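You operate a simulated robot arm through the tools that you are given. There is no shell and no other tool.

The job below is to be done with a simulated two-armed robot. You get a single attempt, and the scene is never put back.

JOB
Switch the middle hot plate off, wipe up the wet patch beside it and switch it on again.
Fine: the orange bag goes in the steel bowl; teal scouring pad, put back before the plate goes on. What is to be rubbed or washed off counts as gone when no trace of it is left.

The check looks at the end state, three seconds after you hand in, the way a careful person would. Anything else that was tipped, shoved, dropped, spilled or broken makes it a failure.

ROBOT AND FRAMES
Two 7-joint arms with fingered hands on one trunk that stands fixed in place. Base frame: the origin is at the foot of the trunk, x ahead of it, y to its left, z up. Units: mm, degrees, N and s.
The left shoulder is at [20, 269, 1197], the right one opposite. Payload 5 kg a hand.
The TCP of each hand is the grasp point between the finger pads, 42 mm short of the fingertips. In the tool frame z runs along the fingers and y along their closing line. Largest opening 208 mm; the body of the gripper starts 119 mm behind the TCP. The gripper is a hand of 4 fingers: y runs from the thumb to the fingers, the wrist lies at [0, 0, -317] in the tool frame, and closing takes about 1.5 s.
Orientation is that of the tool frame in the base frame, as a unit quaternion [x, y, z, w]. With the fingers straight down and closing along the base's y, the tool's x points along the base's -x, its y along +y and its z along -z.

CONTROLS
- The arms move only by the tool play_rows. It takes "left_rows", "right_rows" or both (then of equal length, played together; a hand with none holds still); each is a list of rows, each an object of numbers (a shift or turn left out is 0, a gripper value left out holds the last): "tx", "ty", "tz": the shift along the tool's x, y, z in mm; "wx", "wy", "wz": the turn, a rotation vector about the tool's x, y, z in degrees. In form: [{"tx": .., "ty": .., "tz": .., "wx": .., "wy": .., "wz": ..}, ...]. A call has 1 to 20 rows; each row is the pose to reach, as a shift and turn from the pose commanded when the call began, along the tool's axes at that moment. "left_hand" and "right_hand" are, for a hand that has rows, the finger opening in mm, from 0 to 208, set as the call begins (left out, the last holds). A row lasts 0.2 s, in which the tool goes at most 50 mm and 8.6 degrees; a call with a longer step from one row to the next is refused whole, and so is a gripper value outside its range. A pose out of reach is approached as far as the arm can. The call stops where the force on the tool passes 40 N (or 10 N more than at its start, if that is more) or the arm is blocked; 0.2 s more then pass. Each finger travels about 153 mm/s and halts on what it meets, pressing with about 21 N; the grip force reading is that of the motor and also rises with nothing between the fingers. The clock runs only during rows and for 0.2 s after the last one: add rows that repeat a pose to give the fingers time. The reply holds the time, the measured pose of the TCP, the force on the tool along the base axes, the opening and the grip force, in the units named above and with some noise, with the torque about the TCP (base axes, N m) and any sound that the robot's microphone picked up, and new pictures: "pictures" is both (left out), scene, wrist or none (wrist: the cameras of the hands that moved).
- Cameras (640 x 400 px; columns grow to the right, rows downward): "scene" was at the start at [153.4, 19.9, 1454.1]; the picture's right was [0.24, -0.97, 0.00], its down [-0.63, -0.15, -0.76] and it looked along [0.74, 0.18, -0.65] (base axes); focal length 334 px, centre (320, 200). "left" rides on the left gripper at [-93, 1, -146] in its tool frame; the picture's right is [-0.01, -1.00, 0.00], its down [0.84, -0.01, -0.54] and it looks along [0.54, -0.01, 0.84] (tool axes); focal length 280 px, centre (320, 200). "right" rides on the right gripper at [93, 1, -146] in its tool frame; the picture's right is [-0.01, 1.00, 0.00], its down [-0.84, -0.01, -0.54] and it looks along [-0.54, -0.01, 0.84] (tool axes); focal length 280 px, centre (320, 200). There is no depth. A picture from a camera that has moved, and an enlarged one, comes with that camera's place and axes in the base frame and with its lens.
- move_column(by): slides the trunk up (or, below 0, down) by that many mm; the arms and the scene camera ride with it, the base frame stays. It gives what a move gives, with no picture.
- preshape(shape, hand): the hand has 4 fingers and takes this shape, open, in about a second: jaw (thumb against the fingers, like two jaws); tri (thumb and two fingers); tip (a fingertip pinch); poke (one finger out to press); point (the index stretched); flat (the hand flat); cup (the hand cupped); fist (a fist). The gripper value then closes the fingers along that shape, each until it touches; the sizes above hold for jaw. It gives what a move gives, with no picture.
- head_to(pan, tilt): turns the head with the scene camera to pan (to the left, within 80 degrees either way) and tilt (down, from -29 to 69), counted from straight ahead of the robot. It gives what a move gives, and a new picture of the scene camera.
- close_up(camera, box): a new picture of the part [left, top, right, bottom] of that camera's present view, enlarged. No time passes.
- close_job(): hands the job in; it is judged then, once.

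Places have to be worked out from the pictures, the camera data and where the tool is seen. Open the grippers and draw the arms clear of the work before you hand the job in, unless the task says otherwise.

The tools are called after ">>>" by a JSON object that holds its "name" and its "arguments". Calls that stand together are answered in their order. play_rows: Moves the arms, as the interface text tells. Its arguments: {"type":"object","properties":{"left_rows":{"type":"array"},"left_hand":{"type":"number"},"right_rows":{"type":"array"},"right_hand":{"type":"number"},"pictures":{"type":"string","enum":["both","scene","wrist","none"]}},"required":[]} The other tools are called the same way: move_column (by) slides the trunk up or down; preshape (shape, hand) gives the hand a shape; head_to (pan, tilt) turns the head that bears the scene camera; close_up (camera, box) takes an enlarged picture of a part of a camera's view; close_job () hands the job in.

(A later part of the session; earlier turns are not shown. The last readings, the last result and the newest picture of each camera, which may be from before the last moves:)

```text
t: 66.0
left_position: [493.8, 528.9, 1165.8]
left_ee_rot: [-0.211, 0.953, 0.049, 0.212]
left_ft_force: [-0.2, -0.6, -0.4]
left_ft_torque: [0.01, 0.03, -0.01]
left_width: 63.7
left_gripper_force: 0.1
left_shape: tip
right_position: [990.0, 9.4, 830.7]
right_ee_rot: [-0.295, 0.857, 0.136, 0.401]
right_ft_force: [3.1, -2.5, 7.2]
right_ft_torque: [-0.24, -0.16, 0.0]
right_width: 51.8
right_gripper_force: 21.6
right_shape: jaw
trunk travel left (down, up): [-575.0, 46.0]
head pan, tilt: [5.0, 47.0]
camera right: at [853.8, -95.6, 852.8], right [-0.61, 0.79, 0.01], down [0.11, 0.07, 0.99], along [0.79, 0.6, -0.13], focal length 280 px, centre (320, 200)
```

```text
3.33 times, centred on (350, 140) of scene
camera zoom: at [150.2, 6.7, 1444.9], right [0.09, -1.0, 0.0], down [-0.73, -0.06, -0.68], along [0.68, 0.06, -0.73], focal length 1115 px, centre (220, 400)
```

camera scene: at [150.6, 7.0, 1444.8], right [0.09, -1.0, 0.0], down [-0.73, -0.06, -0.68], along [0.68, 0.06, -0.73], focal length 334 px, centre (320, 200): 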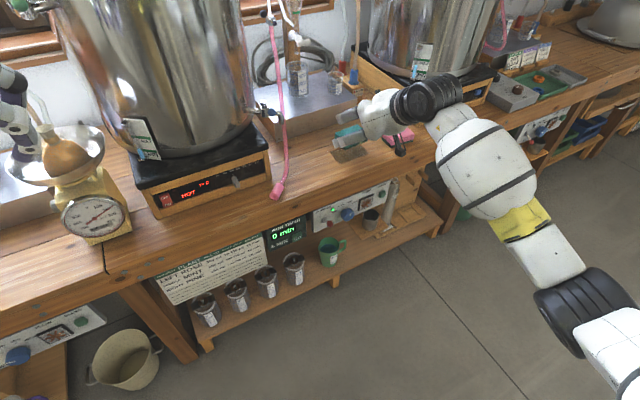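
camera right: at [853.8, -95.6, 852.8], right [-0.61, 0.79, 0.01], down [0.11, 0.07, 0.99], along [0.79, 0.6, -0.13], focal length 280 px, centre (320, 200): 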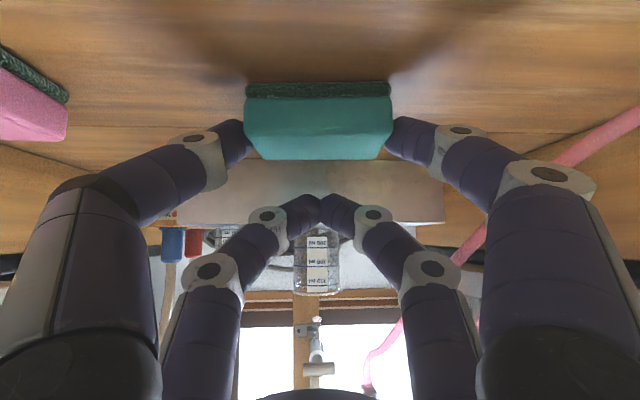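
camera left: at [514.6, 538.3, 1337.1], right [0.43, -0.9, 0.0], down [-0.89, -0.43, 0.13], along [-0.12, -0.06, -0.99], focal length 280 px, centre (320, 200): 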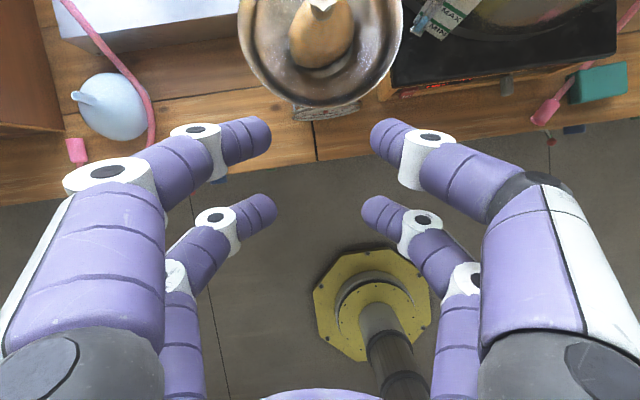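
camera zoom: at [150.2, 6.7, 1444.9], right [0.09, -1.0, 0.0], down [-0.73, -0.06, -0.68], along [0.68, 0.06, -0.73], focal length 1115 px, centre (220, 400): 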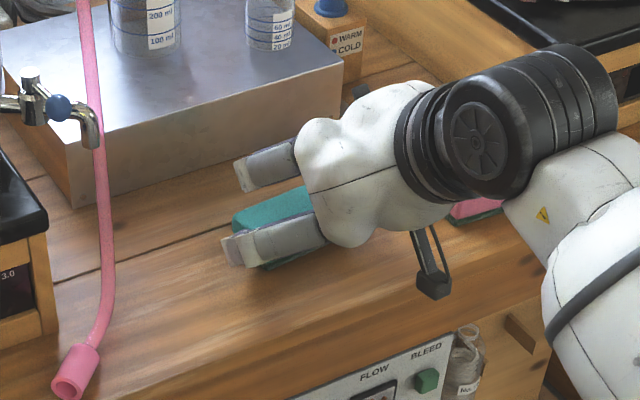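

No trace is visible around the pad any more. One more pair of overlapping passes through the middle, then I'll lift and inspect.

>>> {"name": "play_rows", "arguments": {"right_rows": [{"tx": 3.8, "tz": -4.6}, {"tx": 7.7, "tz": -9.2}, {"tx": 7.7, "ty": -9, "tz": -9.2}, {"tx": 7.7, "ty": -18, "tz": -9.2}, {"tx": 7.7, "ty": -27, "tz": -9.2}, {"tx": 7.7, "ty": -36, "tz": -9.2}, {"tx": 7.7, "ty": -46, "tz": -9.2}, {"tx": 11.5, "ty": -46, "tz": -13.8}, {"tx": 15.4, "ty": -46, "tz": -18.4}, {"tx": 15.4, "ty": -37, "tz": -18.4}, {"tx": 15.4, "ty": -28, "tz": -18.4}, {"tx": 15.4, "ty": -19, "tz": -18.4}, {"tx": 15.4, "ty": -10, "tz": -18.4}, {"tx": 15.4, "ty": 0, "tz": -18.4}], "pictures": "none"}}

>>> {"name": "play_rows", "arguments": {"right_rows": [{"tx": -3.8, "tz": -3.2}, {"tx": -15.4, "tz": -12.8}, {"tx": -34.6, "tz": -28.8}, {"tx": -61.5, "tz": -51.2}, {"tx": -61.5, "ty": -20, "tz": -51.2}, {"tx": -61.5, "ty": -20, "tz": -51.2}], "pictures": "both"}}

>>> {"name": "close_up", "arguments": {"camera": "scene", "box": [270, 80, 430, 200]}}

>>> {"name": "close_up", "arguments": {"camera": "right", "box": [150, 0, 490, 170]}}

```text
t: 69.0
left_position: [494.4, 528.1, 1166.2]
left_ee_rot: [-0.21, 0.953, 0.048, 0.212]
left_ft_force: [0.3, 0.6, -0.6]
left_ft_torque: [-0.02, 0.0, 0.0]
left_width: 63.7
left_gripper_force: 0.1
left_shape: tip
right_position: [971.7, -5.9, 831.7]
right_ee_rot: [-0.295, 0.857, 0.136, 0.401]
right_ft_force: [1.1, -1.0, 3.2]
right_ft_torque: [-0.04, -0.05, -0.01]
right_width: 51.3
right_gripper_force: 21.1
right_shape: jaw
trunk travel left (down, up): [-575.0, 46.0]
head pan, tilt: [5.0, 47.0]
```

```text
t: 70.4
left_position: [494.8, 529.6, 1166.2]
left_ee_rot: [-0.212, 0.953, 0.049, 0.212]
left_ft_force: [0.2, 0.2, -0.3]
left_ft_torque: [-0.02, 0.01, 0.0]
left_width: 63.8
left_gripper_force: 0.0
left_shape: tip
right_position: [982.0, -20.6, 910.5]
right_ee_rot: [-0.296, 0.856, 0.137, 0.401]
right_ft_force: [0.0, -0.9, 0.4]
right_ft_torque: [-0.06, 0.02, -0.02]
right_width: 51.4
right_gripper_force: 21.6
right_shape: jaw
trunk travel left (down, up): [-575.0, 46.0]
head pan, tilt: [5.0, 47.0]
camera scene: at [150.5, 7.1, 1444.8], right [0.09, -1.0, 0.0], down [-0.73, -0.06, -0.68], along [0.68, 0.06, -0.73], focal length 334 px, centre (320, 200)
camera right: at [845.9, -125.8, 932.2], right [-0.61, 0.79, 0.01], down [0.11, 0.07, 0.99], along [0.79, 0.61, -0.13], focal length 280 px, centre (320, 200)
```

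scene: 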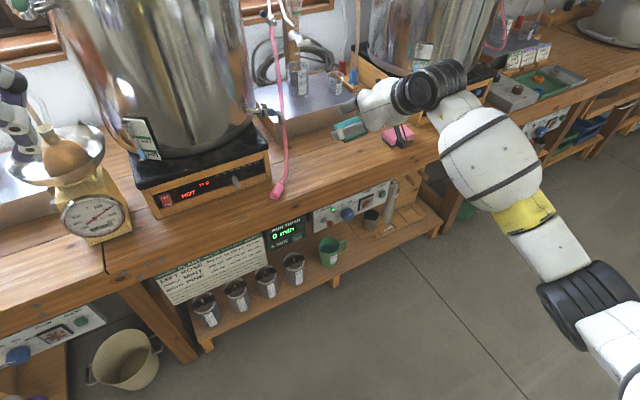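
right: 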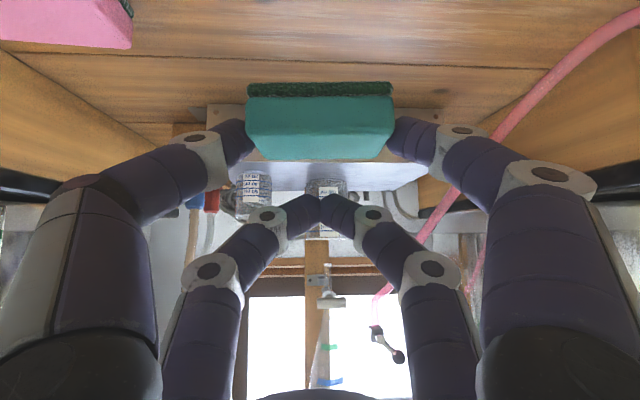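

```text
3.33 times, centred on (350, 140) of scene
camera zoom: at [150.5, 7.1, 1444.8], right [0.09, -1.0, 0.0], down [-0.73, -0.06, -0.68], along [0.68, 0.06, -0.73], focal length 1115 px, centre (220, 400)
```

zoom: 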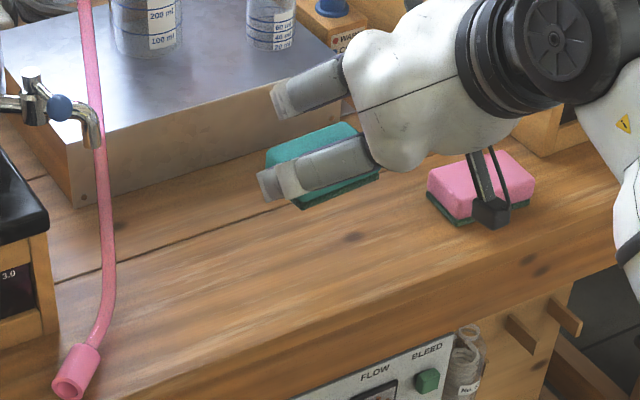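

```text
1.88 times, centred on (320, 85) of right
camera zoom: at [845.9, -125.8, 932.2], right [-0.61, 0.79, 0.01], down [0.11, 0.07, 0.99], along [0.79, 0.61, -0.13], focal length 528 px, centre (320, 416)
```

zoom: 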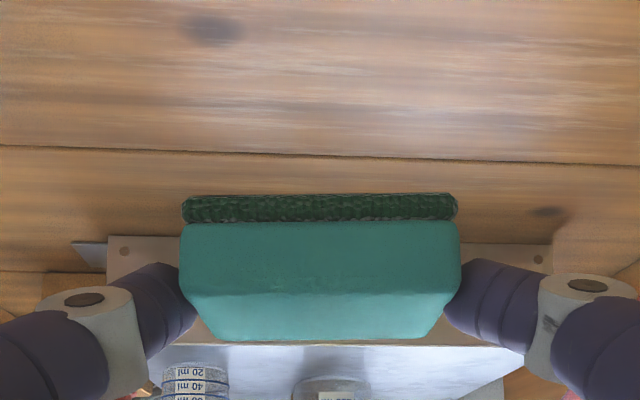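

The patch looks gone; a small dark spot remains inside the area that may be a wood knot. I'll enlarge it strongly from both cameras to be sure.

>>> {"name": "close_up", "arguments": {"camera": "scene", "box": [335, 130, 385, 165]}}

>>> {"name": "close_up", "arguments": {"camera": "right", "box": [200, 0, 420, 80]}}

>>> {"name": "close_up", "arguments": {"camera": "scene", "box": [280, 110, 440, 230]}}

```text
11.43 times, centred on (360, 148) of scene
camera zoom: at [150.5, 7.1, 1444.8], right [0.09, -1.0, 0.0], down [-0.73, -0.06, -0.68], along [0.68, 0.06, -0.73], focal length 3823 px, centre (-137, 800)
```

zoom: 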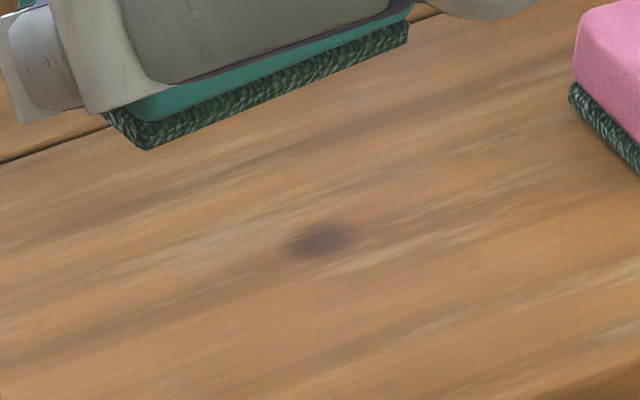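

```text
2.91 times, centred on (310, 40) of right
camera zoom: at [845.9, -125.8, 932.2], right [-0.61, 0.79, 0.01], down [0.11, 0.07, 0.99], along [0.79, 0.61, -0.13], focal length 816 px, centre (349, 666)
```

zoom: 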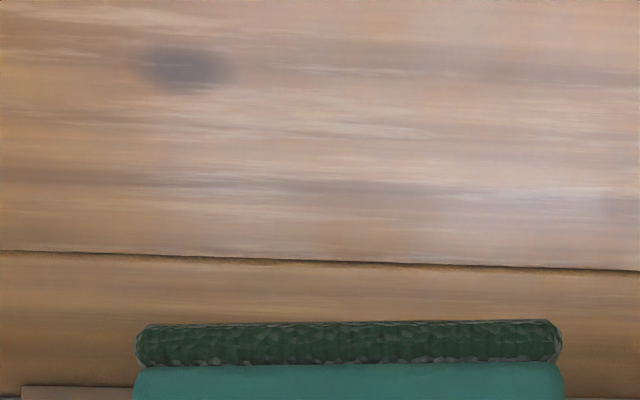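

```text
3.33 times, centred on (360, 170) of scene
camera zoom: at [150.5, 7.1, 1444.8], right [0.09, -1.0, 0.0], down [-0.73, -0.06, -0.68], along [0.68, 0.06, -0.73], focal length 1115 px, centre (187, 300)
```

zoom: 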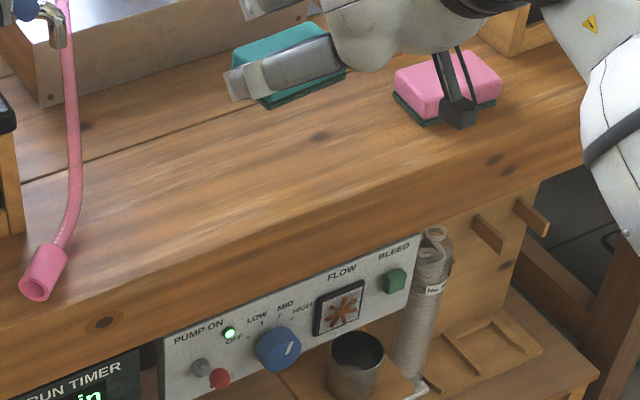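

The spot has the same look as the knots elsewhere on the bench (grain runs through it), but to be certain I'll rub over it again and see whether it changes.

>>> {"name": "play_rows", "arguments": {"right_rows": [{"ty": -12}, {"ty": -24}, {"tx": 20, "ty": -24, "tz": 16.7}, {"tx": 40, "ty": -24, "tz": 33.3}, {"tx": 55, "ty": -24, "tz": 45.8}, {"tx": 60, "ty": -24, "tz": 50}, {"tx": 61.5, "ty": -24, "tz": 51.2}, {"tx": 61.8, "ty": -24, "tz": 51.4}, {"tx": 61.8, "ty": -16, "tz": 51.4}, {"tx": 61.8, "ty": -8, "tz": 51.4}, {"tx": 61.8, "ty": 0, "tz": 51.4}, {"tx": 61.8, "ty": -8, "tz": 51.4}, {"tx": 61.8, "ty": -16, "tz": 51.4}, {"tx": 61.8, "ty": -24, "tz": 51.4}, {"tx": 67, "ty": -26, "tz": 45.3}, {"tx": 67, "ty": -18, "tz": 45.3}, {"tx": 67, "ty": -10, "tz": 45.3}, {"tx": 67, "ty": -2, "tz": 45.3}, {"tx": 67, "ty": -10, "tz": 45.3}, {"tx": 67, "ty": -20, "tz": 45.3}], "pictures": "none"}}

>>> {"name": "play_rows", "arguments": {"right_rows": [{"tx": -3.8, "tz": -3.2}, {"tx": -15.4, "tz": -12.8}, {"tx": -34.6, "tz": -28.8}, {"tx": -61.5, "tz": -51.2}, {"tx": -61.5, "ty": 20, "tz": -51.2}, {"tx": -61.5, "ty": 20, "tz": -51.2}], "pictures": "both"}}

>>> {"name": "close_up", "arguments": {"camera": "scene", "box": [335, 130, 385, 165]}}

>>> {"name": "close_up", "arguments": {"camera": "scene", "box": [280, 110, 440, 230]}}

```text
t: 74.6
left_position: [493.8, 529.1, 1166.0]
left_ee_rot: [-0.211, 0.953, 0.048, 0.213]
left_ft_force: [-0.5, 0.2, 0.2]
left_ft_torque: [0.06, 0.0, 0.03]
left_width: 63.5
left_gripper_force: 0.1
left_shape: tip
right_position: [988.1, -41.4, 830.5]
right_ee_rot: [-0.297, 0.856, 0.137, 0.401]
right_ft_force: [-1.5, 5.9, 6.7]
right_ft_torque: [0.39, 0.17, 0.01]
right_width: 50.6
right_gripper_force: 20.6
right_shape: jaw
trunk travel left (down, up): [-575.0, 46.0]
head pan, tilt: [5.0, 47.0]
```

```text
t: 76.0
left_position: [494.9, 529.6, 1165.9]
left_ee_rot: [-0.211, 0.953, 0.048, 0.214]
left_ft_force: [-0.2, -0.5, -0.2]
left_ft_torque: [-0.01, 0.0, -0.02]
left_width: 63.7
left_gripper_force: 0.0
left_shape: tip
right_position: [977.4, -26.2, 911.9]
right_ee_rot: [-0.296, 0.856, 0.137, 0.4]
right_ft_force: [-0.3, 0.6, -0.5]
right_ft_torque: [0.04, 0.01, 0.0]
right_width: 51.0
right_gripper_force: 21.1
right_shape: jaw
trunk travel left (down, up): [-575.0, 46.0]
head pan, tilt: [5.0, 47.0]
camera scene: at [150.5, 6.8, 1444.8], right [0.09, -1.0, 0.0], down [-0.73, -0.06, -0.68], along [0.68, 0.06, -0.73], focal length 334 px, centre (320, 200)
camera right: at [841.5, -132.0, 934.0], right [-0.61, 0.79, 0.01], down [0.11, 0.07, 0.99], along [0.79, 0.6, -0.13], focal length 280 px, centre (320, 200)
```

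scene: 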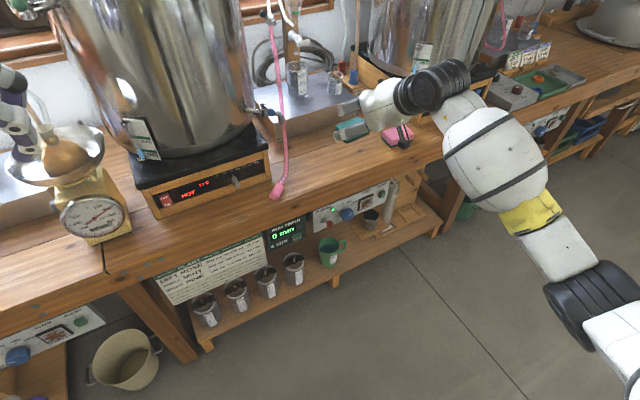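
right: 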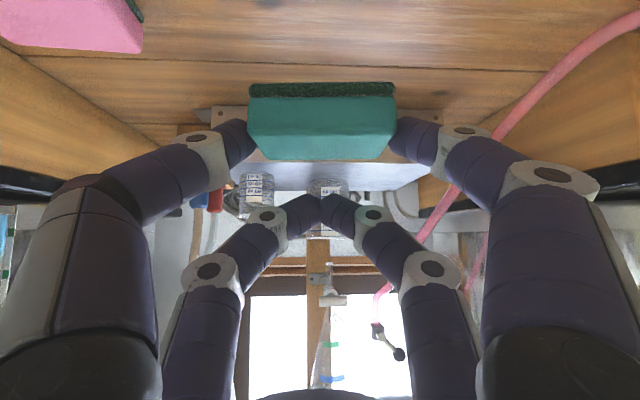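

```text
11.43 times, centred on (360, 148) of scene
camera zoom: at [150.5, 6.8, 1444.8], right [0.09, -1.0, 0.0], down [-0.73, -0.06, -0.68], along [0.68, 0.06, -0.73], focal length 3823 px, centre (-137, 800)
```

zoom: 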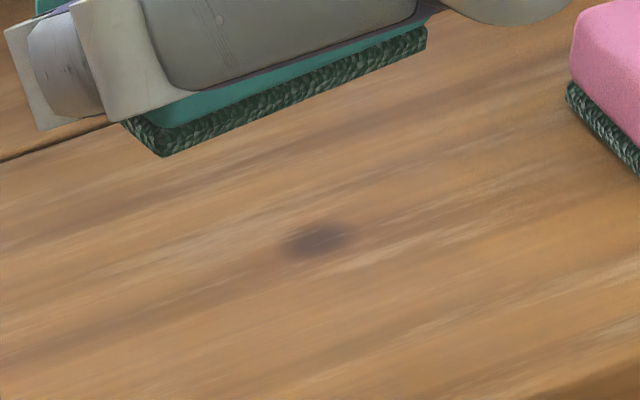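

```text
3.33 times, centred on (360, 170) of scene
camera zoom: at [150.5, 6.8, 1444.8], right [0.09, -1.0, 0.0], down [-0.73, -0.06, -0.68], along [0.68, 0.06, -0.73], focal length 1115 px, centre (187, 300)
```

zoom: 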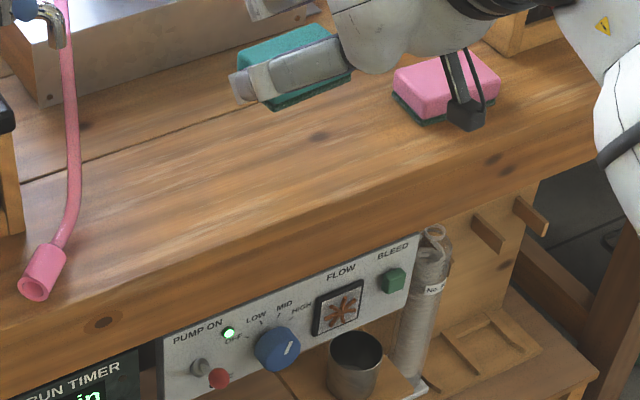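

The spot is unchanged, so it is a knot in the wood; the wet patch itself is gone. Now the pad goes home: I'll carry it back along the bench to 60 mm above its original place.

>>> {"name": "play_rows", "arguments": {"right_rows": [{"tx": 2.1, "ty": 35.5, "tz": 3}, {"tx": 4.1, "ty": 71, "tz": 6}, {"tx": 6.2, "ty": 106.5, "tz": 9.1}, {"tx": 8.2, "ty": 142, "tz": 12.1}, {"tx": 10.3, "ty": 177.5, "tz": 15.1}, {"tx": 10.3, "ty": 177.5, "tz": 15.1}], "pictures": "both"}}

>>> {"name": "close_up", "arguments": {"camera": "scene", "box": [220, 60, 400, 190]}}

```text
t: 77.4
left_position: [495.1, 528.2, 1165.3]
left_ee_rot: [-0.21, 0.953, 0.048, 0.213]
left_ft_force: [0.3, 0.1, -0.1]
left_ft_torque: [0.01, 0.01, -0.05]
left_width: 63.8
left_gripper_force: 0.2
left_shape: tip
right_position: [872.1, 115.2, 890.7]
right_ee_rot: [-0.296, 0.856, 0.137, 0.4]
right_ft_force: [-0.2, -0.2, 0.5]
right_ft_torque: [0.04, -0.02, 0.02]
right_width: 50.9
right_gripper_force: 20.9
right_shape: jaw
trunk travel left (down, up): [-575.0, 46.0]
head pan, tilt: [5.0, 47.0]
camera scene: at [150.6, 6.7, 1444.8], right [0.09, -1.0, 0.0], down [-0.73, -0.06, -0.68], along [0.68, 0.06, -0.73], focal length 334 px, centre (320, 200)
camera right: at [736.2, 10.5, 913.4], right [-0.61, 0.79, 0.01], down [0.11, 0.07, 0.99], along [0.79, 0.6, -0.13], focal length 280 px, centre (320, 200)
```

scene: 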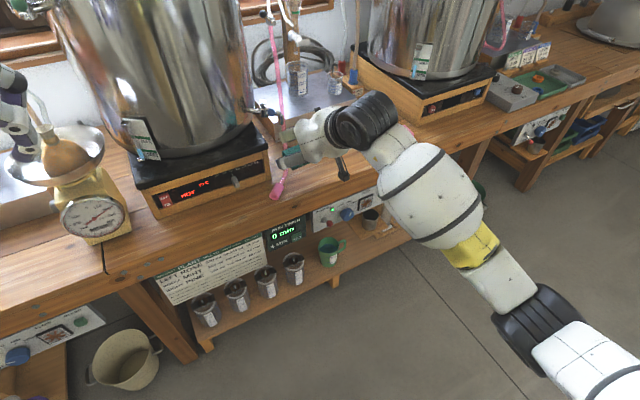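
right: 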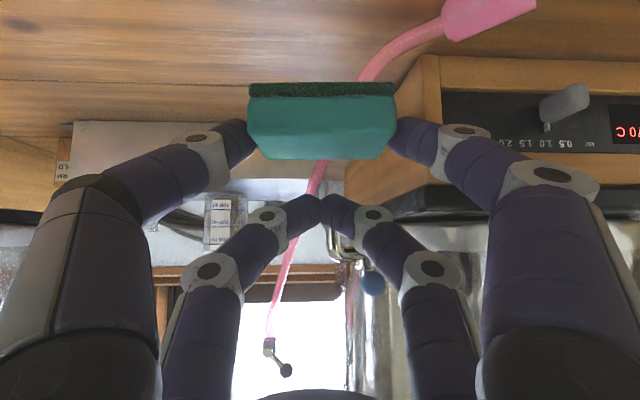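

```text
3.08 times, centred on (310, 125) of scene
camera zoom: at [150.6, 6.7, 1444.8], right [0.09, -1.0, 0.0], down [-0.73, -0.06, -0.68], along [0.68, 0.06, -0.73], focal length 1029 px, centre (351, 431)
```

zoom: 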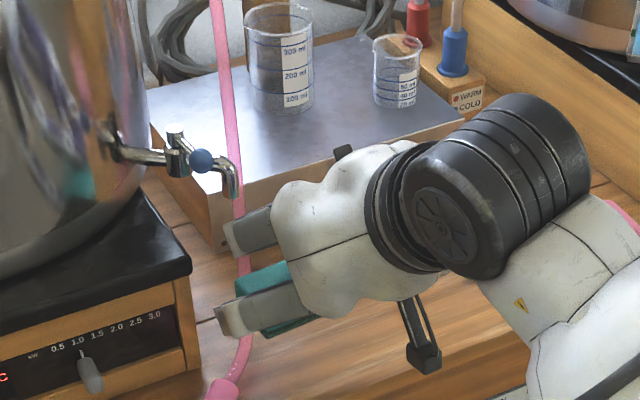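

The pad is over its home again. I'll lower it down the same vertical line, slowly at the end, until it rests on the wood.

>>> {"name": "play_rows", "arguments": {"right_rows": [{"tx": 15.4, "tz": 12.8}, {"tx": 30.7, "tz": 25.6}, {"tx": 38.4, "tz": 32}, {"tx": 42.3, "tz": 35.2}, {"tx": 44.6, "tz": 37.1}, {"tx": 46.1, "tz": 38.4}, {"tx": 46.5, "tz": 38.7}], "pictures": "wrist"}}

>>> {"name": "close_up", "arguments": {"camera": "right", "box": [180, 50, 560, 270]}}

```text
t: 79.0
left_position: [493.4, 528.2, 1165.3]
left_ee_rot: [-0.211, 0.953, 0.049, 0.212]
left_ft_force: [0.4, -0.1, 0.9]
left_ft_torque: [0.0, 0.03, -0.02]
left_width: 63.7
left_gripper_force: 0.1
left_shape: tip
right_position: [871.1, 116.7, 829.6]
right_ee_rot: [-0.296, 0.857, 0.137, 0.4]
right_ft_force: [-0.2, -0.6, -0.6]
right_ft_torque: [0.01, -0.01, -0.02]
right_width: 50.9
right_gripper_force: 21.6
right_shape: jaw
trunk travel left (down, up): [-575.0, 46.0]
head pan, tilt: [5.0, 47.0]
camera right: at [735.2, 11.6, 853.2], right [-0.61, 0.79, 0.01], down [0.11, 0.07, 0.99], along [0.79, 0.6, -0.13], focal length 280 px, centre (320, 200)
```

right: 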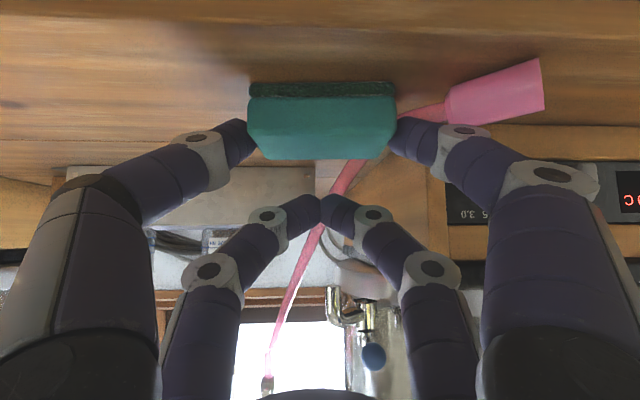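

```text
1.68 times, centred on (370, 160) of right
camera zoom: at [735.2, 11.6, 853.2], right [-0.61, 0.79, 0.01], down [0.11, 0.07, 0.99], along [0.79, 0.6, -0.13], focal length 472 px, centre (236, 267)
```

zoom: 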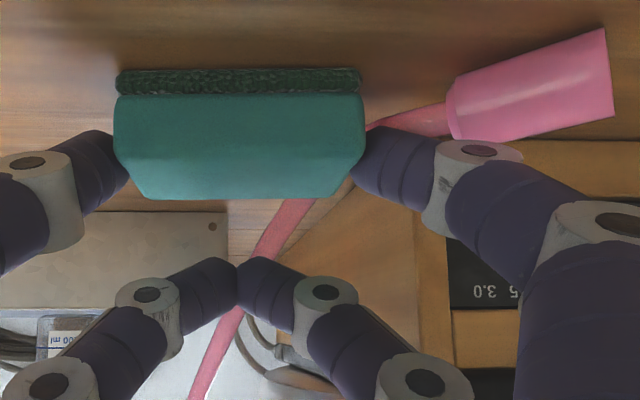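

Position relative to the hose plug matches the original picture almost to the pixel. The load still reads zero, so I'll go down another 1.5 mm in small steps to be sure that it rests before opening.

>>> {"name": "play_rows", "arguments": {"right_rows": [{"tx": 0.4, "tz": 0.3}, {"tx": 0.8, "tz": 0.6}, {"tx": 1.15, "tz": 0.95}, {"tx": 1.15, "tz": 0.95}], "pictures": "none"}}

```text
t: 80.0
left_position: [494.8, 529.0, 1166.4]
left_ee_rot: [-0.212, 0.953, 0.049, 0.213]
left_ft_force: [-0.4, 0.1, -0.4]
left_ft_torque: [0.0, 0.0, -0.07]
left_width: 63.7
left_gripper_force: 0.0
left_shape: tip
right_position: [871.0, 117.1, 829.5]
right_ee_rot: [-0.296, 0.856, 0.138, 0.4]
right_ft_force: [0.0, -0.3, 5.6]
right_ft_torque: [0.04, 0.0, 0.0]
right_width: 51.0
right_gripper_force: 21.1
right_shape: jaw
trunk travel left (down, up): [-575.0, 46.0]
head pan, tilt: [5.0, 47.0]
```

The pad now rests on the bench with about 5.6 N. I'll open to 97 mm to release it.

>>> {"name": "play_rows", "arguments": {"right_rows": [{"tz": 0}, {"tz": 0}, {"tz": 0}, {"tz": 0}], "right_hand": 97, "pictures": "wrist"}}

>>> {"name": "close_up", "arguments": {"camera": "right", "box": [180, 50, 560, 270]}}

```text
t: 81.0
left_position: [494.2, 527.9, 1166.2]
left_ee_rot: [-0.21, 0.953, 0.048, 0.212]
left_ft_force: [0.5, -0.6, 0.1]
left_ft_torque: [-0.01, 0.0, -0.03]
left_width: 63.5
left_gripper_force: 0.0
left_shape: tip
right_position: [871.4, 116.4, 828.8]
right_ee_rot: [-0.296, 0.857, 0.137, 0.4]
right_ft_force: [-0.3, 0.3, 0.2]
right_ft_torque: [-0.01, 0.0, 0.02]
right_width: 96.2
right_gripper_force: 0.2
right_shape: jaw
trunk travel left (down, up): [-575.0, 46.0]
head pan, tilt: [5.0, 47.0]
camera right: at [735.4, 11.5, 851.7], right [-0.61, 0.79, 0.01], down [0.11, 0.07, 0.99], along [0.79, 0.6, -0.13], focal length 280 px, centre (320, 200)
```

right: 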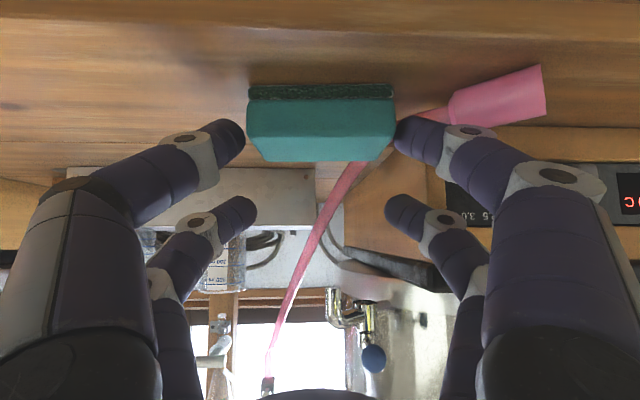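

```text
1.68 times, centred on (370, 160) of right
camera zoom: at [735.4, 11.5, 851.7], right [-0.61, 0.79, 0.01], down [0.11, 0.07, 0.99], along [0.79, 0.6, -0.13], focal length 472 px, centre (236, 267)
```

zoom: 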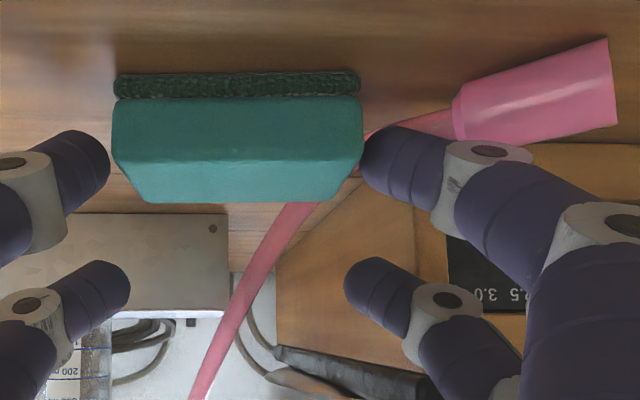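

The pad is released, square and in place. I'll raise the hand straight up and clear, then compare with the earlier picture of the pad.

>>> {"name": "play_rows", "arguments": {"right_rows": [{"tx": -3.8, "tz": -3.2}, {"tx": -11.5, "tz": -9.6}, {"tx": -26.9, "tz": -22.4}, {"tx": -53.8, "tz": -44.8}, {"tx": -76.8, "tz": -64}, {"tx": -50, "ty": -20, "tz": -90}, {"tx": -22, "ty": -50, "tz": -118}, {"tx": 6, "ty": -80, "tz": -146}, {"tx": 30, "ty": -115, "tz": -170}, {"tx": 50, "ty": -150, "tz": -195}, {"tx": 70, "ty": -185, "tz": -215}, {"tx": 70, "ty": -185, "tz": -215}], "pictures": "both"}}

>>> {"name": "close_up", "arguments": {"camera": "scene", "box": [230, 130, 330, 200]}}

>>> {"name": "close_up", "arguments": {"camera": "scene", "box": [220, 60, 400, 190]}}

```text
t: 83.6
left_position: [494.0, 529.4, 1166.2]
left_ee_rot: [-0.211, 0.953, 0.049, 0.213]
left_ft_force: [-0.1, 0.6, 0.2]
left_ft_torque: [-0.01, -0.06, -0.01]
left_width: 63.7
left_gripper_force: 0.0
left_shape: tip
right_position: [820.7, -157.3, 914.5]
right_ee_rot: [-0.297, 0.856, 0.138, 0.401]
right_ft_force: [0.6, 0.0, -0.1]
right_ft_torque: [-0.04, -0.03, -0.05]
right_width: 97.2
right_gripper_force: 0.0
right_shape: jaw
trunk travel left (down, up): [-575.0, 46.0]
head pan, tilt: [5.0, 47.0]
camera scene: at [150.4, 7.0, 1444.8], right [0.09, -1.0, 0.0], down [-0.73, -0.06, -0.68], along [0.68, 0.06, -0.73], focal length 334 px, centre (320, 200)
camera right: at [684.7, -261.3, 937.4], right [-0.61, 0.79, 0.01], down [0.11, 0.07, 0.99], along [0.79, 0.61, -0.13], focal length 280 px, centre (320, 200)
```

scene: 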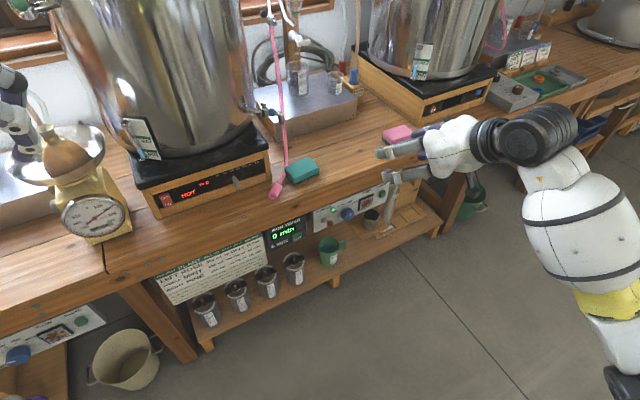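
right: 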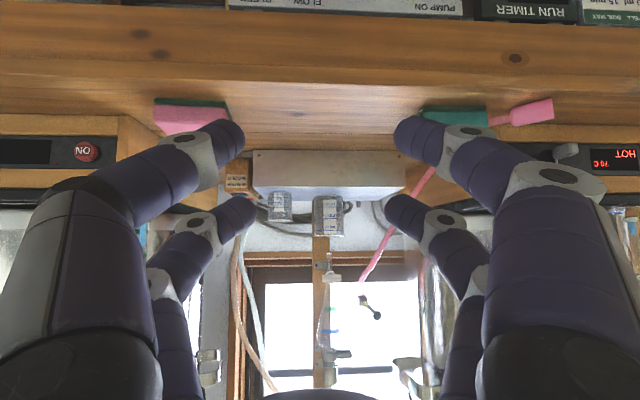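

```text
5.71 times, centred on (280, 165) of scene
camera zoom: at [150.4, 7.0, 1444.8], right [0.09, -1.0, 0.0], down [-0.73, -0.06, -0.68], along [0.68, 0.06, -0.73], focal length 1912 px, centre (549, 400)
```

zoom: 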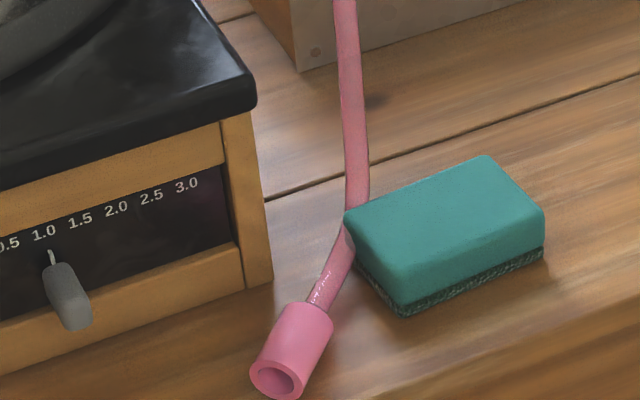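

```text
3.08 times, centred on (310, 125) of scene
camera zoom: at [150.4, 7.0, 1444.8], right [0.09, -1.0, 0.0], down [-0.73, -0.06, -0.68], along [0.68, 0.06, -0.73], focal length 1029 px, centre (351, 431)
```

zoom: 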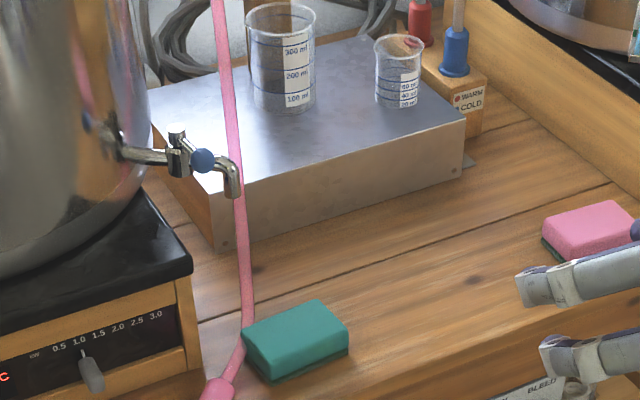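

The pad is back within about 1 mm of where it was, and the patch area looks clean. I'll enlarge the cleaned area once more and re-check the hose end.

>>> {"name": "close_up", "arguments": {"camera": "scene", "box": [320, 125, 400, 175]}}

>>> {"name": "close_up", "arguments": {"camera": "scene", "box": [250, 150, 310, 210]}}

>>> {"name": "close_up", "arguments": {"camera": "right", "box": [200, 60, 480, 160]}}

```text
8.00 times, centred on (360, 150) of scene
camera zoom: at [150.4, 7.0, 1444.8], right [0.09, -1.0, 0.0], down [-0.73, -0.06, -0.68], along [0.68, 0.06, -0.73], focal length 2676 px, centre (0, 600)
```

zoom: 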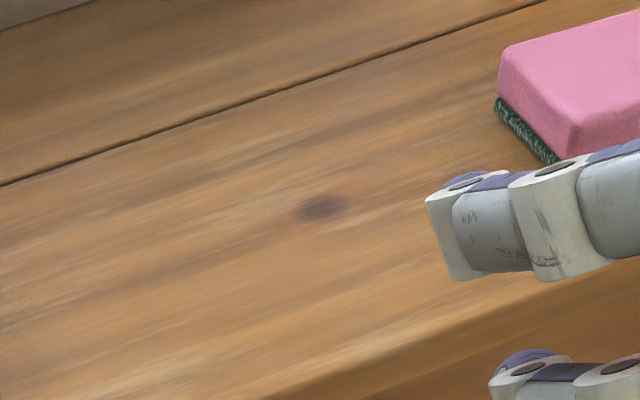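

```text
6.67 times, centred on (280, 180) of scene
camera zoom: at [150.4, 7.0, 1444.8], right [0.09, -1.0, 0.0], down [-0.73, -0.06, -0.68], along [0.68, 0.06, -0.73], focal length 2230 px, centre (587, 333)
```

zoom: 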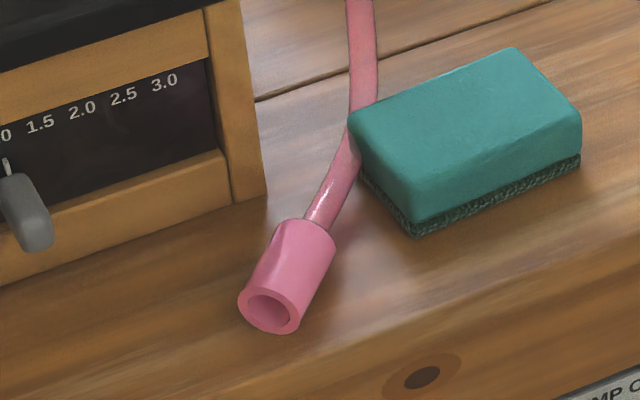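

```text
2.29 times, centred on (340, 110) of right
camera zoom: at [684.7, -261.3, 937.4], right [-0.61, 0.79, 0.01], down [0.11, 0.07, 0.99], along [0.79, 0.61, -0.13], focal length 641 px, centre (274, 406)
```

zoom: 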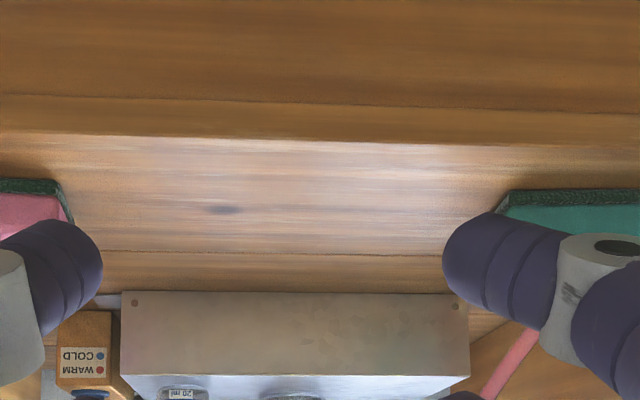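

The bench is clean, the pad is home, and the pink pad is unmoved; the hose end lies within about 5 mm of where it was. Now I'll withdraw the right arm and bring the left hand, closed and tilted only 18° so its lower pair clears the bench, in front of the plate's panel.

>>> {"name": "play_rows", "arguments": {"left_rows": [{"tx": 16.7, "ty": -29.9, "tz": 22.7, "wx": -0.5, "wy": 1.2, "wz": -1.2}, {"tx": 33.4, "ty": -59.9, "tz": 45.4, "wx": -0.9, "wy": 2.3, "wz": -2.4}, {"tx": 50, "ty": -89.8, "tz": 68.2, "wx": -1.4, "wy": 3.5, "wz": -3.6}, {"tx": 66.7, "ty": -119.7, "tz": 90.9, "wx": -1.9, "wy": 4.7, "wz": -4.8}, {"tx": 83.4, "ty": -149.7, "tz": 113.6, "wx": -2.3, "wy": 5.8, "wz": -6}, {"tx": 100.1, "ty": -179.6, "tz": 136.3, "wx": -2.8, "wy": 7, "wz": -7.2}, {"tx": 100.1, "ty": -179.6, "tz": 136.3, "wx": -2.8, "wy": 7, "wz": -7.2}, {"tx": 100.1, "ty": -179.6, "tz": 136.3, "wx": -2.8, "wy": 7, "wz": -7.2}, {"tx": 100.1, "ty": -179.6, "tz": 136.3, "wx": -2.8, "wy": 7, "wz": -7.2}, {"tx": 100.1, "ty": -179.6, "tz": 136.3, "wx": -2.8, "wy": 7, "wz": -7.2}], "right_rows": [{"tx": 2, "ty": 2.7, "tz": -43.4}, {"tx": 4, "ty": 5.5, "tz": -86.7}, {"tx": 6, "ty": 8.2, "tz": -130.1}, {"tx": 8, "ty": 10.9, "tz": -173.5}, {"tx": 10, "ty": 13.7, "tz": -216.8}, {"tx": 12, "ty": 16.4, "tz": -260.2}, {"tx": 14, "ty": 19.1, "tz": -303.6}, {"tx": 16, "ty": 21.9, "tz": -346.9}, {"tx": 18, "ty": 24.6, "tz": -390.3}, {"tx": 18, "ty": 24.6, "tz": -390.3}], "left_hand": 0, "pictures": "both"}}

```text
t: 85.8
left_position: [539.2, 351.0, 996.9]
left_ee_rot: [-0.278, 0.948, 0.045, 0.152]
left_ft_force: [-0.2, 0.1, 0.5]
left_ft_torque: [0.01, -0.1, 0.01]
left_width: 0.0
left_gripper_force: 20.9
left_shape: tip
right_position: [560.0, -329.9, 1150.9]
right_ee_rot: [-0.295, 0.856, 0.137, 0.401]
right_ft_force: [-0.5, 0.6, 0.5]
right_ft_torque: [-0.03, -0.05, -0.05]
right_width: 96.8
right_gripper_force: 0.1
right_shape: jaw
trunk travel left (down, up): [-575.0, 46.0]
head pan, tilt: [5.0, 47.0]
camera scene: at [149.9, 7.0, 1444.8], right [0.09, -1.0, 0.0], down [-0.73, -0.06, -0.68], along [0.68, 0.06, -0.73], focal length 334 px, centre (320, 200)
camera right: at [423.6, -435.4, 1173.1], right [-0.61, 0.79, 0.01], down [0.11, 0.07, 0.99], along [0.79, 0.6, -0.13], focal length 280 px, centre (320, 200)
camera left: at [575.2, 373.8, 1165.2], right [0.55, -0.83, 0.0], down [-0.81, -0.53, 0.25], along [-0.21, -0.14, -0.97], focal length 280 px, centre (320, 200)
```

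scene: 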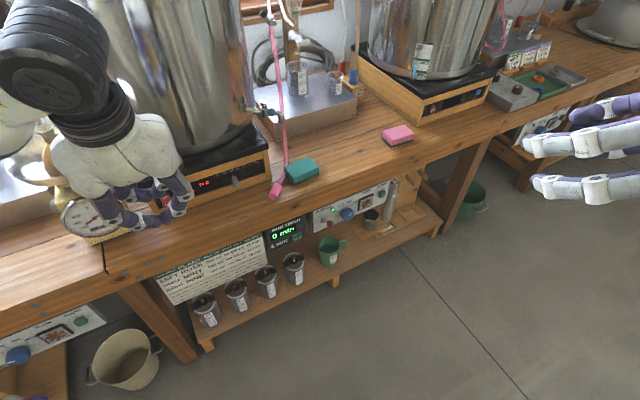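
right: 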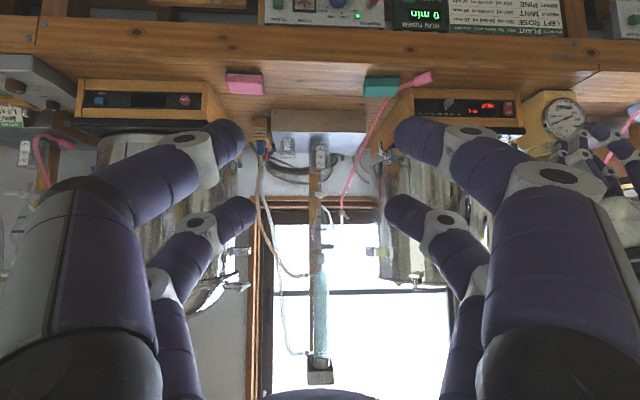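
left: 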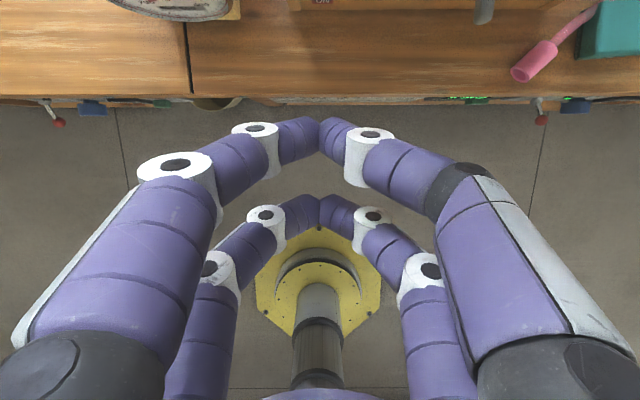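

The plate's ON label is straight ahead of the closed fingertips. I'll bring them down in front of the panel, level with the ON half and about 45 mm short of it.

>>> {"name": "play_rows", "arguments": {"left_rows": [{"tx": -6, "tz": 37.8}, {"tx": -12, "tz": 75.5}, {"tx": -17.9, "tz": 113.3}, {"tx": -23.9, "tz": 151}, {"tx": -28, "tz": 177}, {"tx": -29.9, "ty": -0.5, "tz": 188.8}, {"tx": -29.9, "ty": -0.5, "tz": 188.8}], "pictures": "both"}}

>>> {"name": "close_up", "arguments": {"camera": "left", "box": [220, 0, 480, 160]}}

>>> {"name": "close_up", "arguments": {"camera": "scene", "box": [100, 140, 260, 260]}}

```text
t: 87.4
left_position: [612.1, 401.9, 827.8]
left_ee_rot: [-0.279, 0.947, 0.046, 0.151]
left_ft_force: [0.1, -0.3, 0.3]
left_ft_torque: [0.02, -0.01, 0.04]
left_width: 0.0
left_gripper_force: 20.7
left_shape: tip
right_position: [559.5, -330.6, 1151.3]
right_ee_rot: [-0.296, 0.857, 0.137, 0.399]
right_ft_force: [-0.3, -0.1, 0.0]
right_ft_torque: [-0.03, 0.02, -0.02]
right_width: 96.9
right_gripper_force: 0.1
right_shape: jaw
trunk travel left (down, up): [-575.0, 46.0]
head pan, tilt: [5.0, 47.0]
camera scene: at [150.5, 6.7, 1444.9], right [0.09, -1.0, 0.0], down [-0.73, -0.06, -0.68], along [0.68, 0.06, -0.73], focal length 334 px, centre (320, 200)
camera left: at [648.9, 424.4, 995.1], right [0.55, -0.83, 0.0], down [-0.81, -0.53, 0.25], along [-0.21, -0.14, -0.97], focal length 280 px, centre (320, 200)
```

scene: 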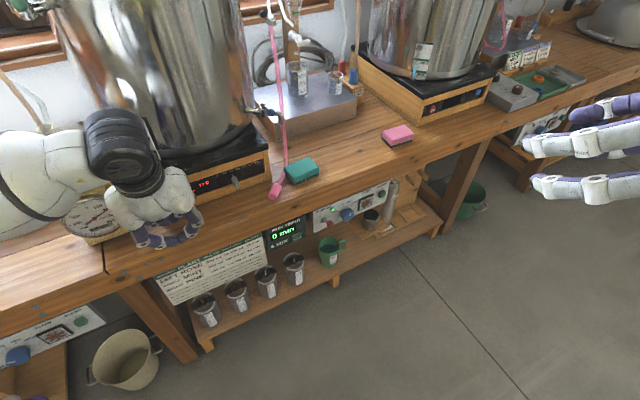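
left: 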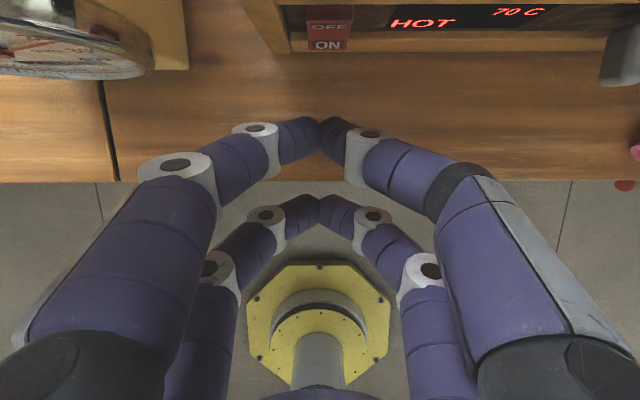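

```text
2.46 times, centred on (350, 80) of left
camera zoom: at [648.9, 424.4, 995.1], right [0.55, -0.83, 0.0], down [-0.81, -0.53, 0.25], along [-0.21, -0.14, -0.97], focal length 690 px, centre (246, 495)
```

zoom: 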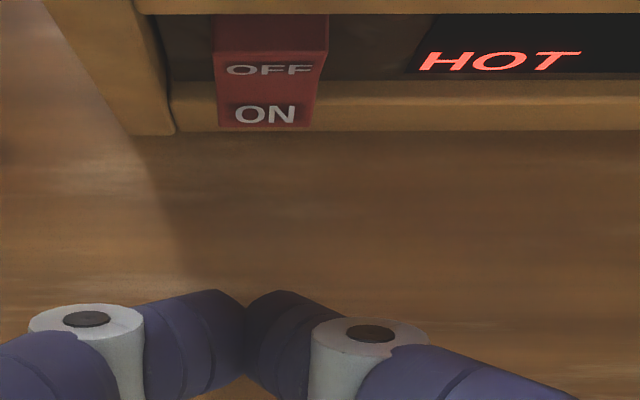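

```text
3.33 times, centred on (180, 200) of scene
camera zoom: at [150.5, 6.7, 1444.9], right [0.09, -1.0, 0.0], down [-0.73, -0.06, -0.68], along [0.68, 0.06, -0.73], focal length 1115 px, centre (787, 200)
```

zoom: 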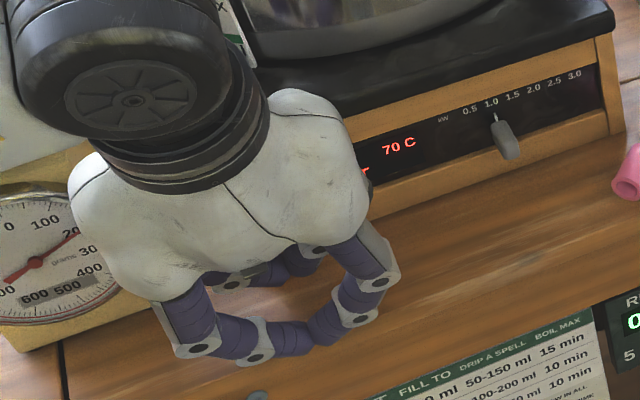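

The fingertips are about 5 mm left of the rocker's middle and level with ON (z 800). I'll shift 5 mm right and push in along the bench normal in small steps until it clicks over or the force guard stops me.

>>> {"name": "play_rows", "arguments": {"left_rows": [{"tx": -9.5, "ty": -3, "tz": 3.1}, {"tx": -19, "ty": -5, "tz": 6.2}, {"tx": -26.6, "ty": -5, "tz": 8.7}, {"tx": -31.4, "ty": -5, "tz": 10.3}, {"tx": -34.2, "ty": -5, "tz": 11.2}, {"tx": -36.1, "ty": -5, "tz": 11.9}, {"tx": -38, "ty": -5, "tz": 12.5}, {"tx": -39.9, "ty": -5, "tz": 13.1}, {"tx": -41.8, "ty": -5, "tz": 13.7}], "pictures": "wrist"}}

>>> {"name": "close_up", "arguments": {"camera": "scene", "box": [100, 140, 260, 260]}}

```text
t: 89.4
left_position: [653.9, 420.2, 826.9]
left_ee_rot: [-0.278, 0.947, 0.045, 0.152]
left_ft_force: [0.3, 1.1, 0.2]
left_ft_torque: [0.01, 0.01, 0.02]
left_width: 0.0
left_gripper_force: 20.5
left_shape: tip
right_position: [559.5, -330.6, 1150.9]
right_ee_rot: [-0.296, 0.856, 0.137, 0.4]
right_ft_force: [0.0, -0.3, -0.4]
right_ft_torque: [0.0, 0.02, 0.01]
right_width: 97.0
right_gripper_force: 0.1
right_shape: jaw
trunk travel left (down, up): [-575.0, 46.0]
head pan, tilt: [5.0, 47.0]
camera left: at [689.8, 442.4, 995.0], right [0.55, -0.83, 0.0], down [-0.81, -0.53, 0.25], along [-0.21, -0.14, -0.97], focal length 280 px, centre (320, 200)
```

left: 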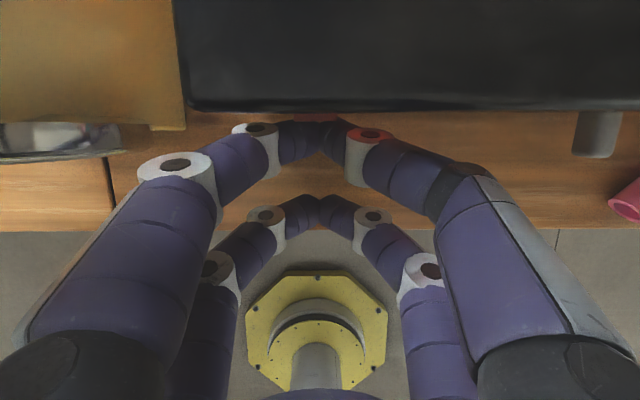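

```text
3.33 times, centred on (180, 200) of scene
camera zoom: at [150.7, 6.9, 1444.8], right [0.09, -1.0, 0.0], down [-0.73, -0.06, -0.68], along [0.68, 0.06, -0.73], focal length 1115 px, centre (787, 200)
```

zoom: 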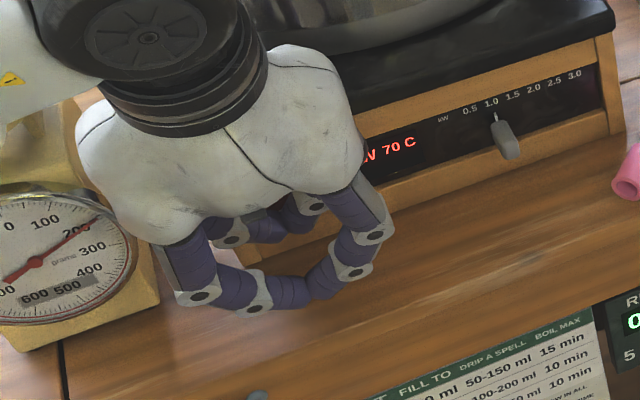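

The display reads "…W 70 C" again, so the switch seems to have flipped to ON. I'll back straight out and check the panel.

>>> {"name": "play_rows", "arguments": {"left_rows": [{"tx": 19, "tz": -6.2}, {"tx": 47.5, "tz": -15.6}, {"tx": 76, "tz": -25}, {"tx": 76, "tz": -25}], "pictures": "both"}}

>>> {"name": "close_up", "arguments": {"camera": "left", "box": [220, 0, 480, 160]}}

>>> {"name": "close_up", "arguments": {"camera": "scene", "box": [100, 140, 260, 260]}}

```text
t: 90.4
left_position: [585.7, 376.2, 828.5]
left_ee_rot: [-0.278, 0.947, 0.046, 0.151]
left_ft_force: [0.5, 0.2, 0.3]
left_ft_torque: [0.01, -0.02, 0.02]
left_width: 0.0
left_gripper_force: 20.7
left_shape: tip
right_position: [561.0, -330.5, 1150.9]
right_ee_rot: [-0.295, 0.857, 0.136, 0.4]
right_ft_force: [-0.2, -0.1, -0.3]
right_ft_torque: [0.0, 0.01, 0.0]
right_width: 96.8
right_gripper_force: 0.0
right_shape: jaw
trunk travel left (down, up): [-575.0, 46.0]
head pan, tilt: [5.0, 47.0]
camera scene: at [150.4, 6.8, 1444.8], right [0.09, -1.0, 0.0], down [-0.73, -0.06, -0.68], along [0.68, 0.06, -0.73], focal length 334 px, centre (320, 200)
camera left: at [621.7, 400.2, 995.6], right [0.55, -0.83, 0.0], down [-0.81, -0.53, 0.25], along [-0.21, -0.14, -0.97], focal length 280 px, centre (320, 200)
```

scene: 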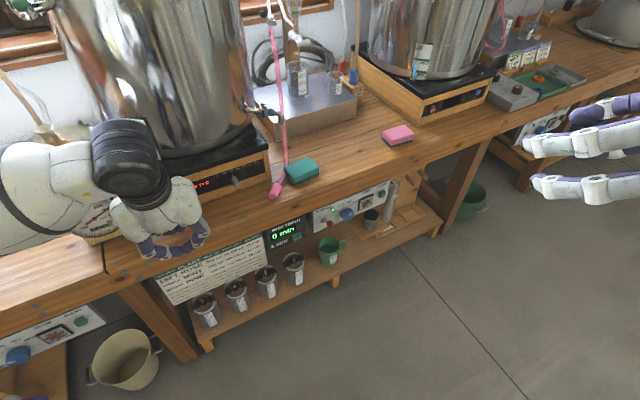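
left: 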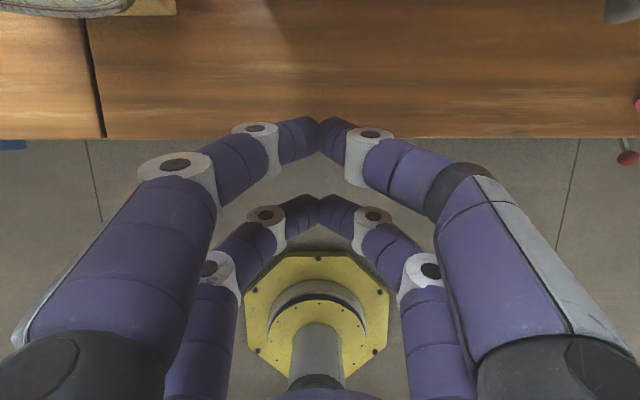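

```text
2.46 times, centred on (350, 80) of left
camera zoom: at [621.7, 400.2, 995.6], right [0.55, -0.83, 0.0], down [-0.81, -0.53, 0.25], along [-0.21, -0.14, -0.97], focal length 690 px, centre (246, 495)
```

zoom: 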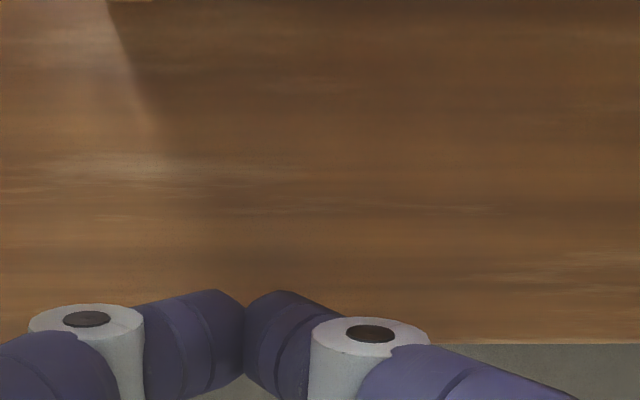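

```text
3.33 times, centred on (180, 200) of scene
camera zoom: at [150.4, 6.8, 1444.8], right [0.09, -1.0, 0.0], down [-0.73, -0.06, -0.68], along [0.68, 0.06, -0.73], focal length 1115 px, centre (787, 200)
```

zoom: 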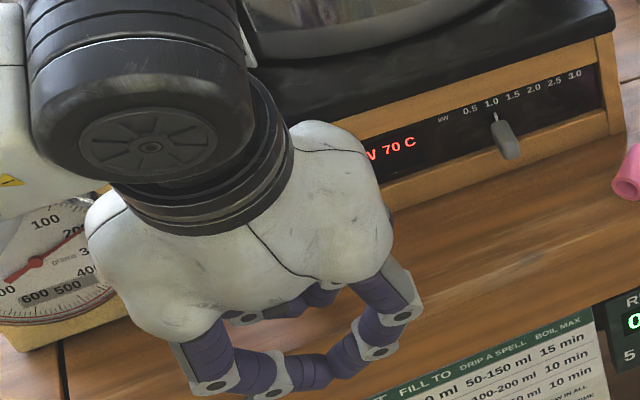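

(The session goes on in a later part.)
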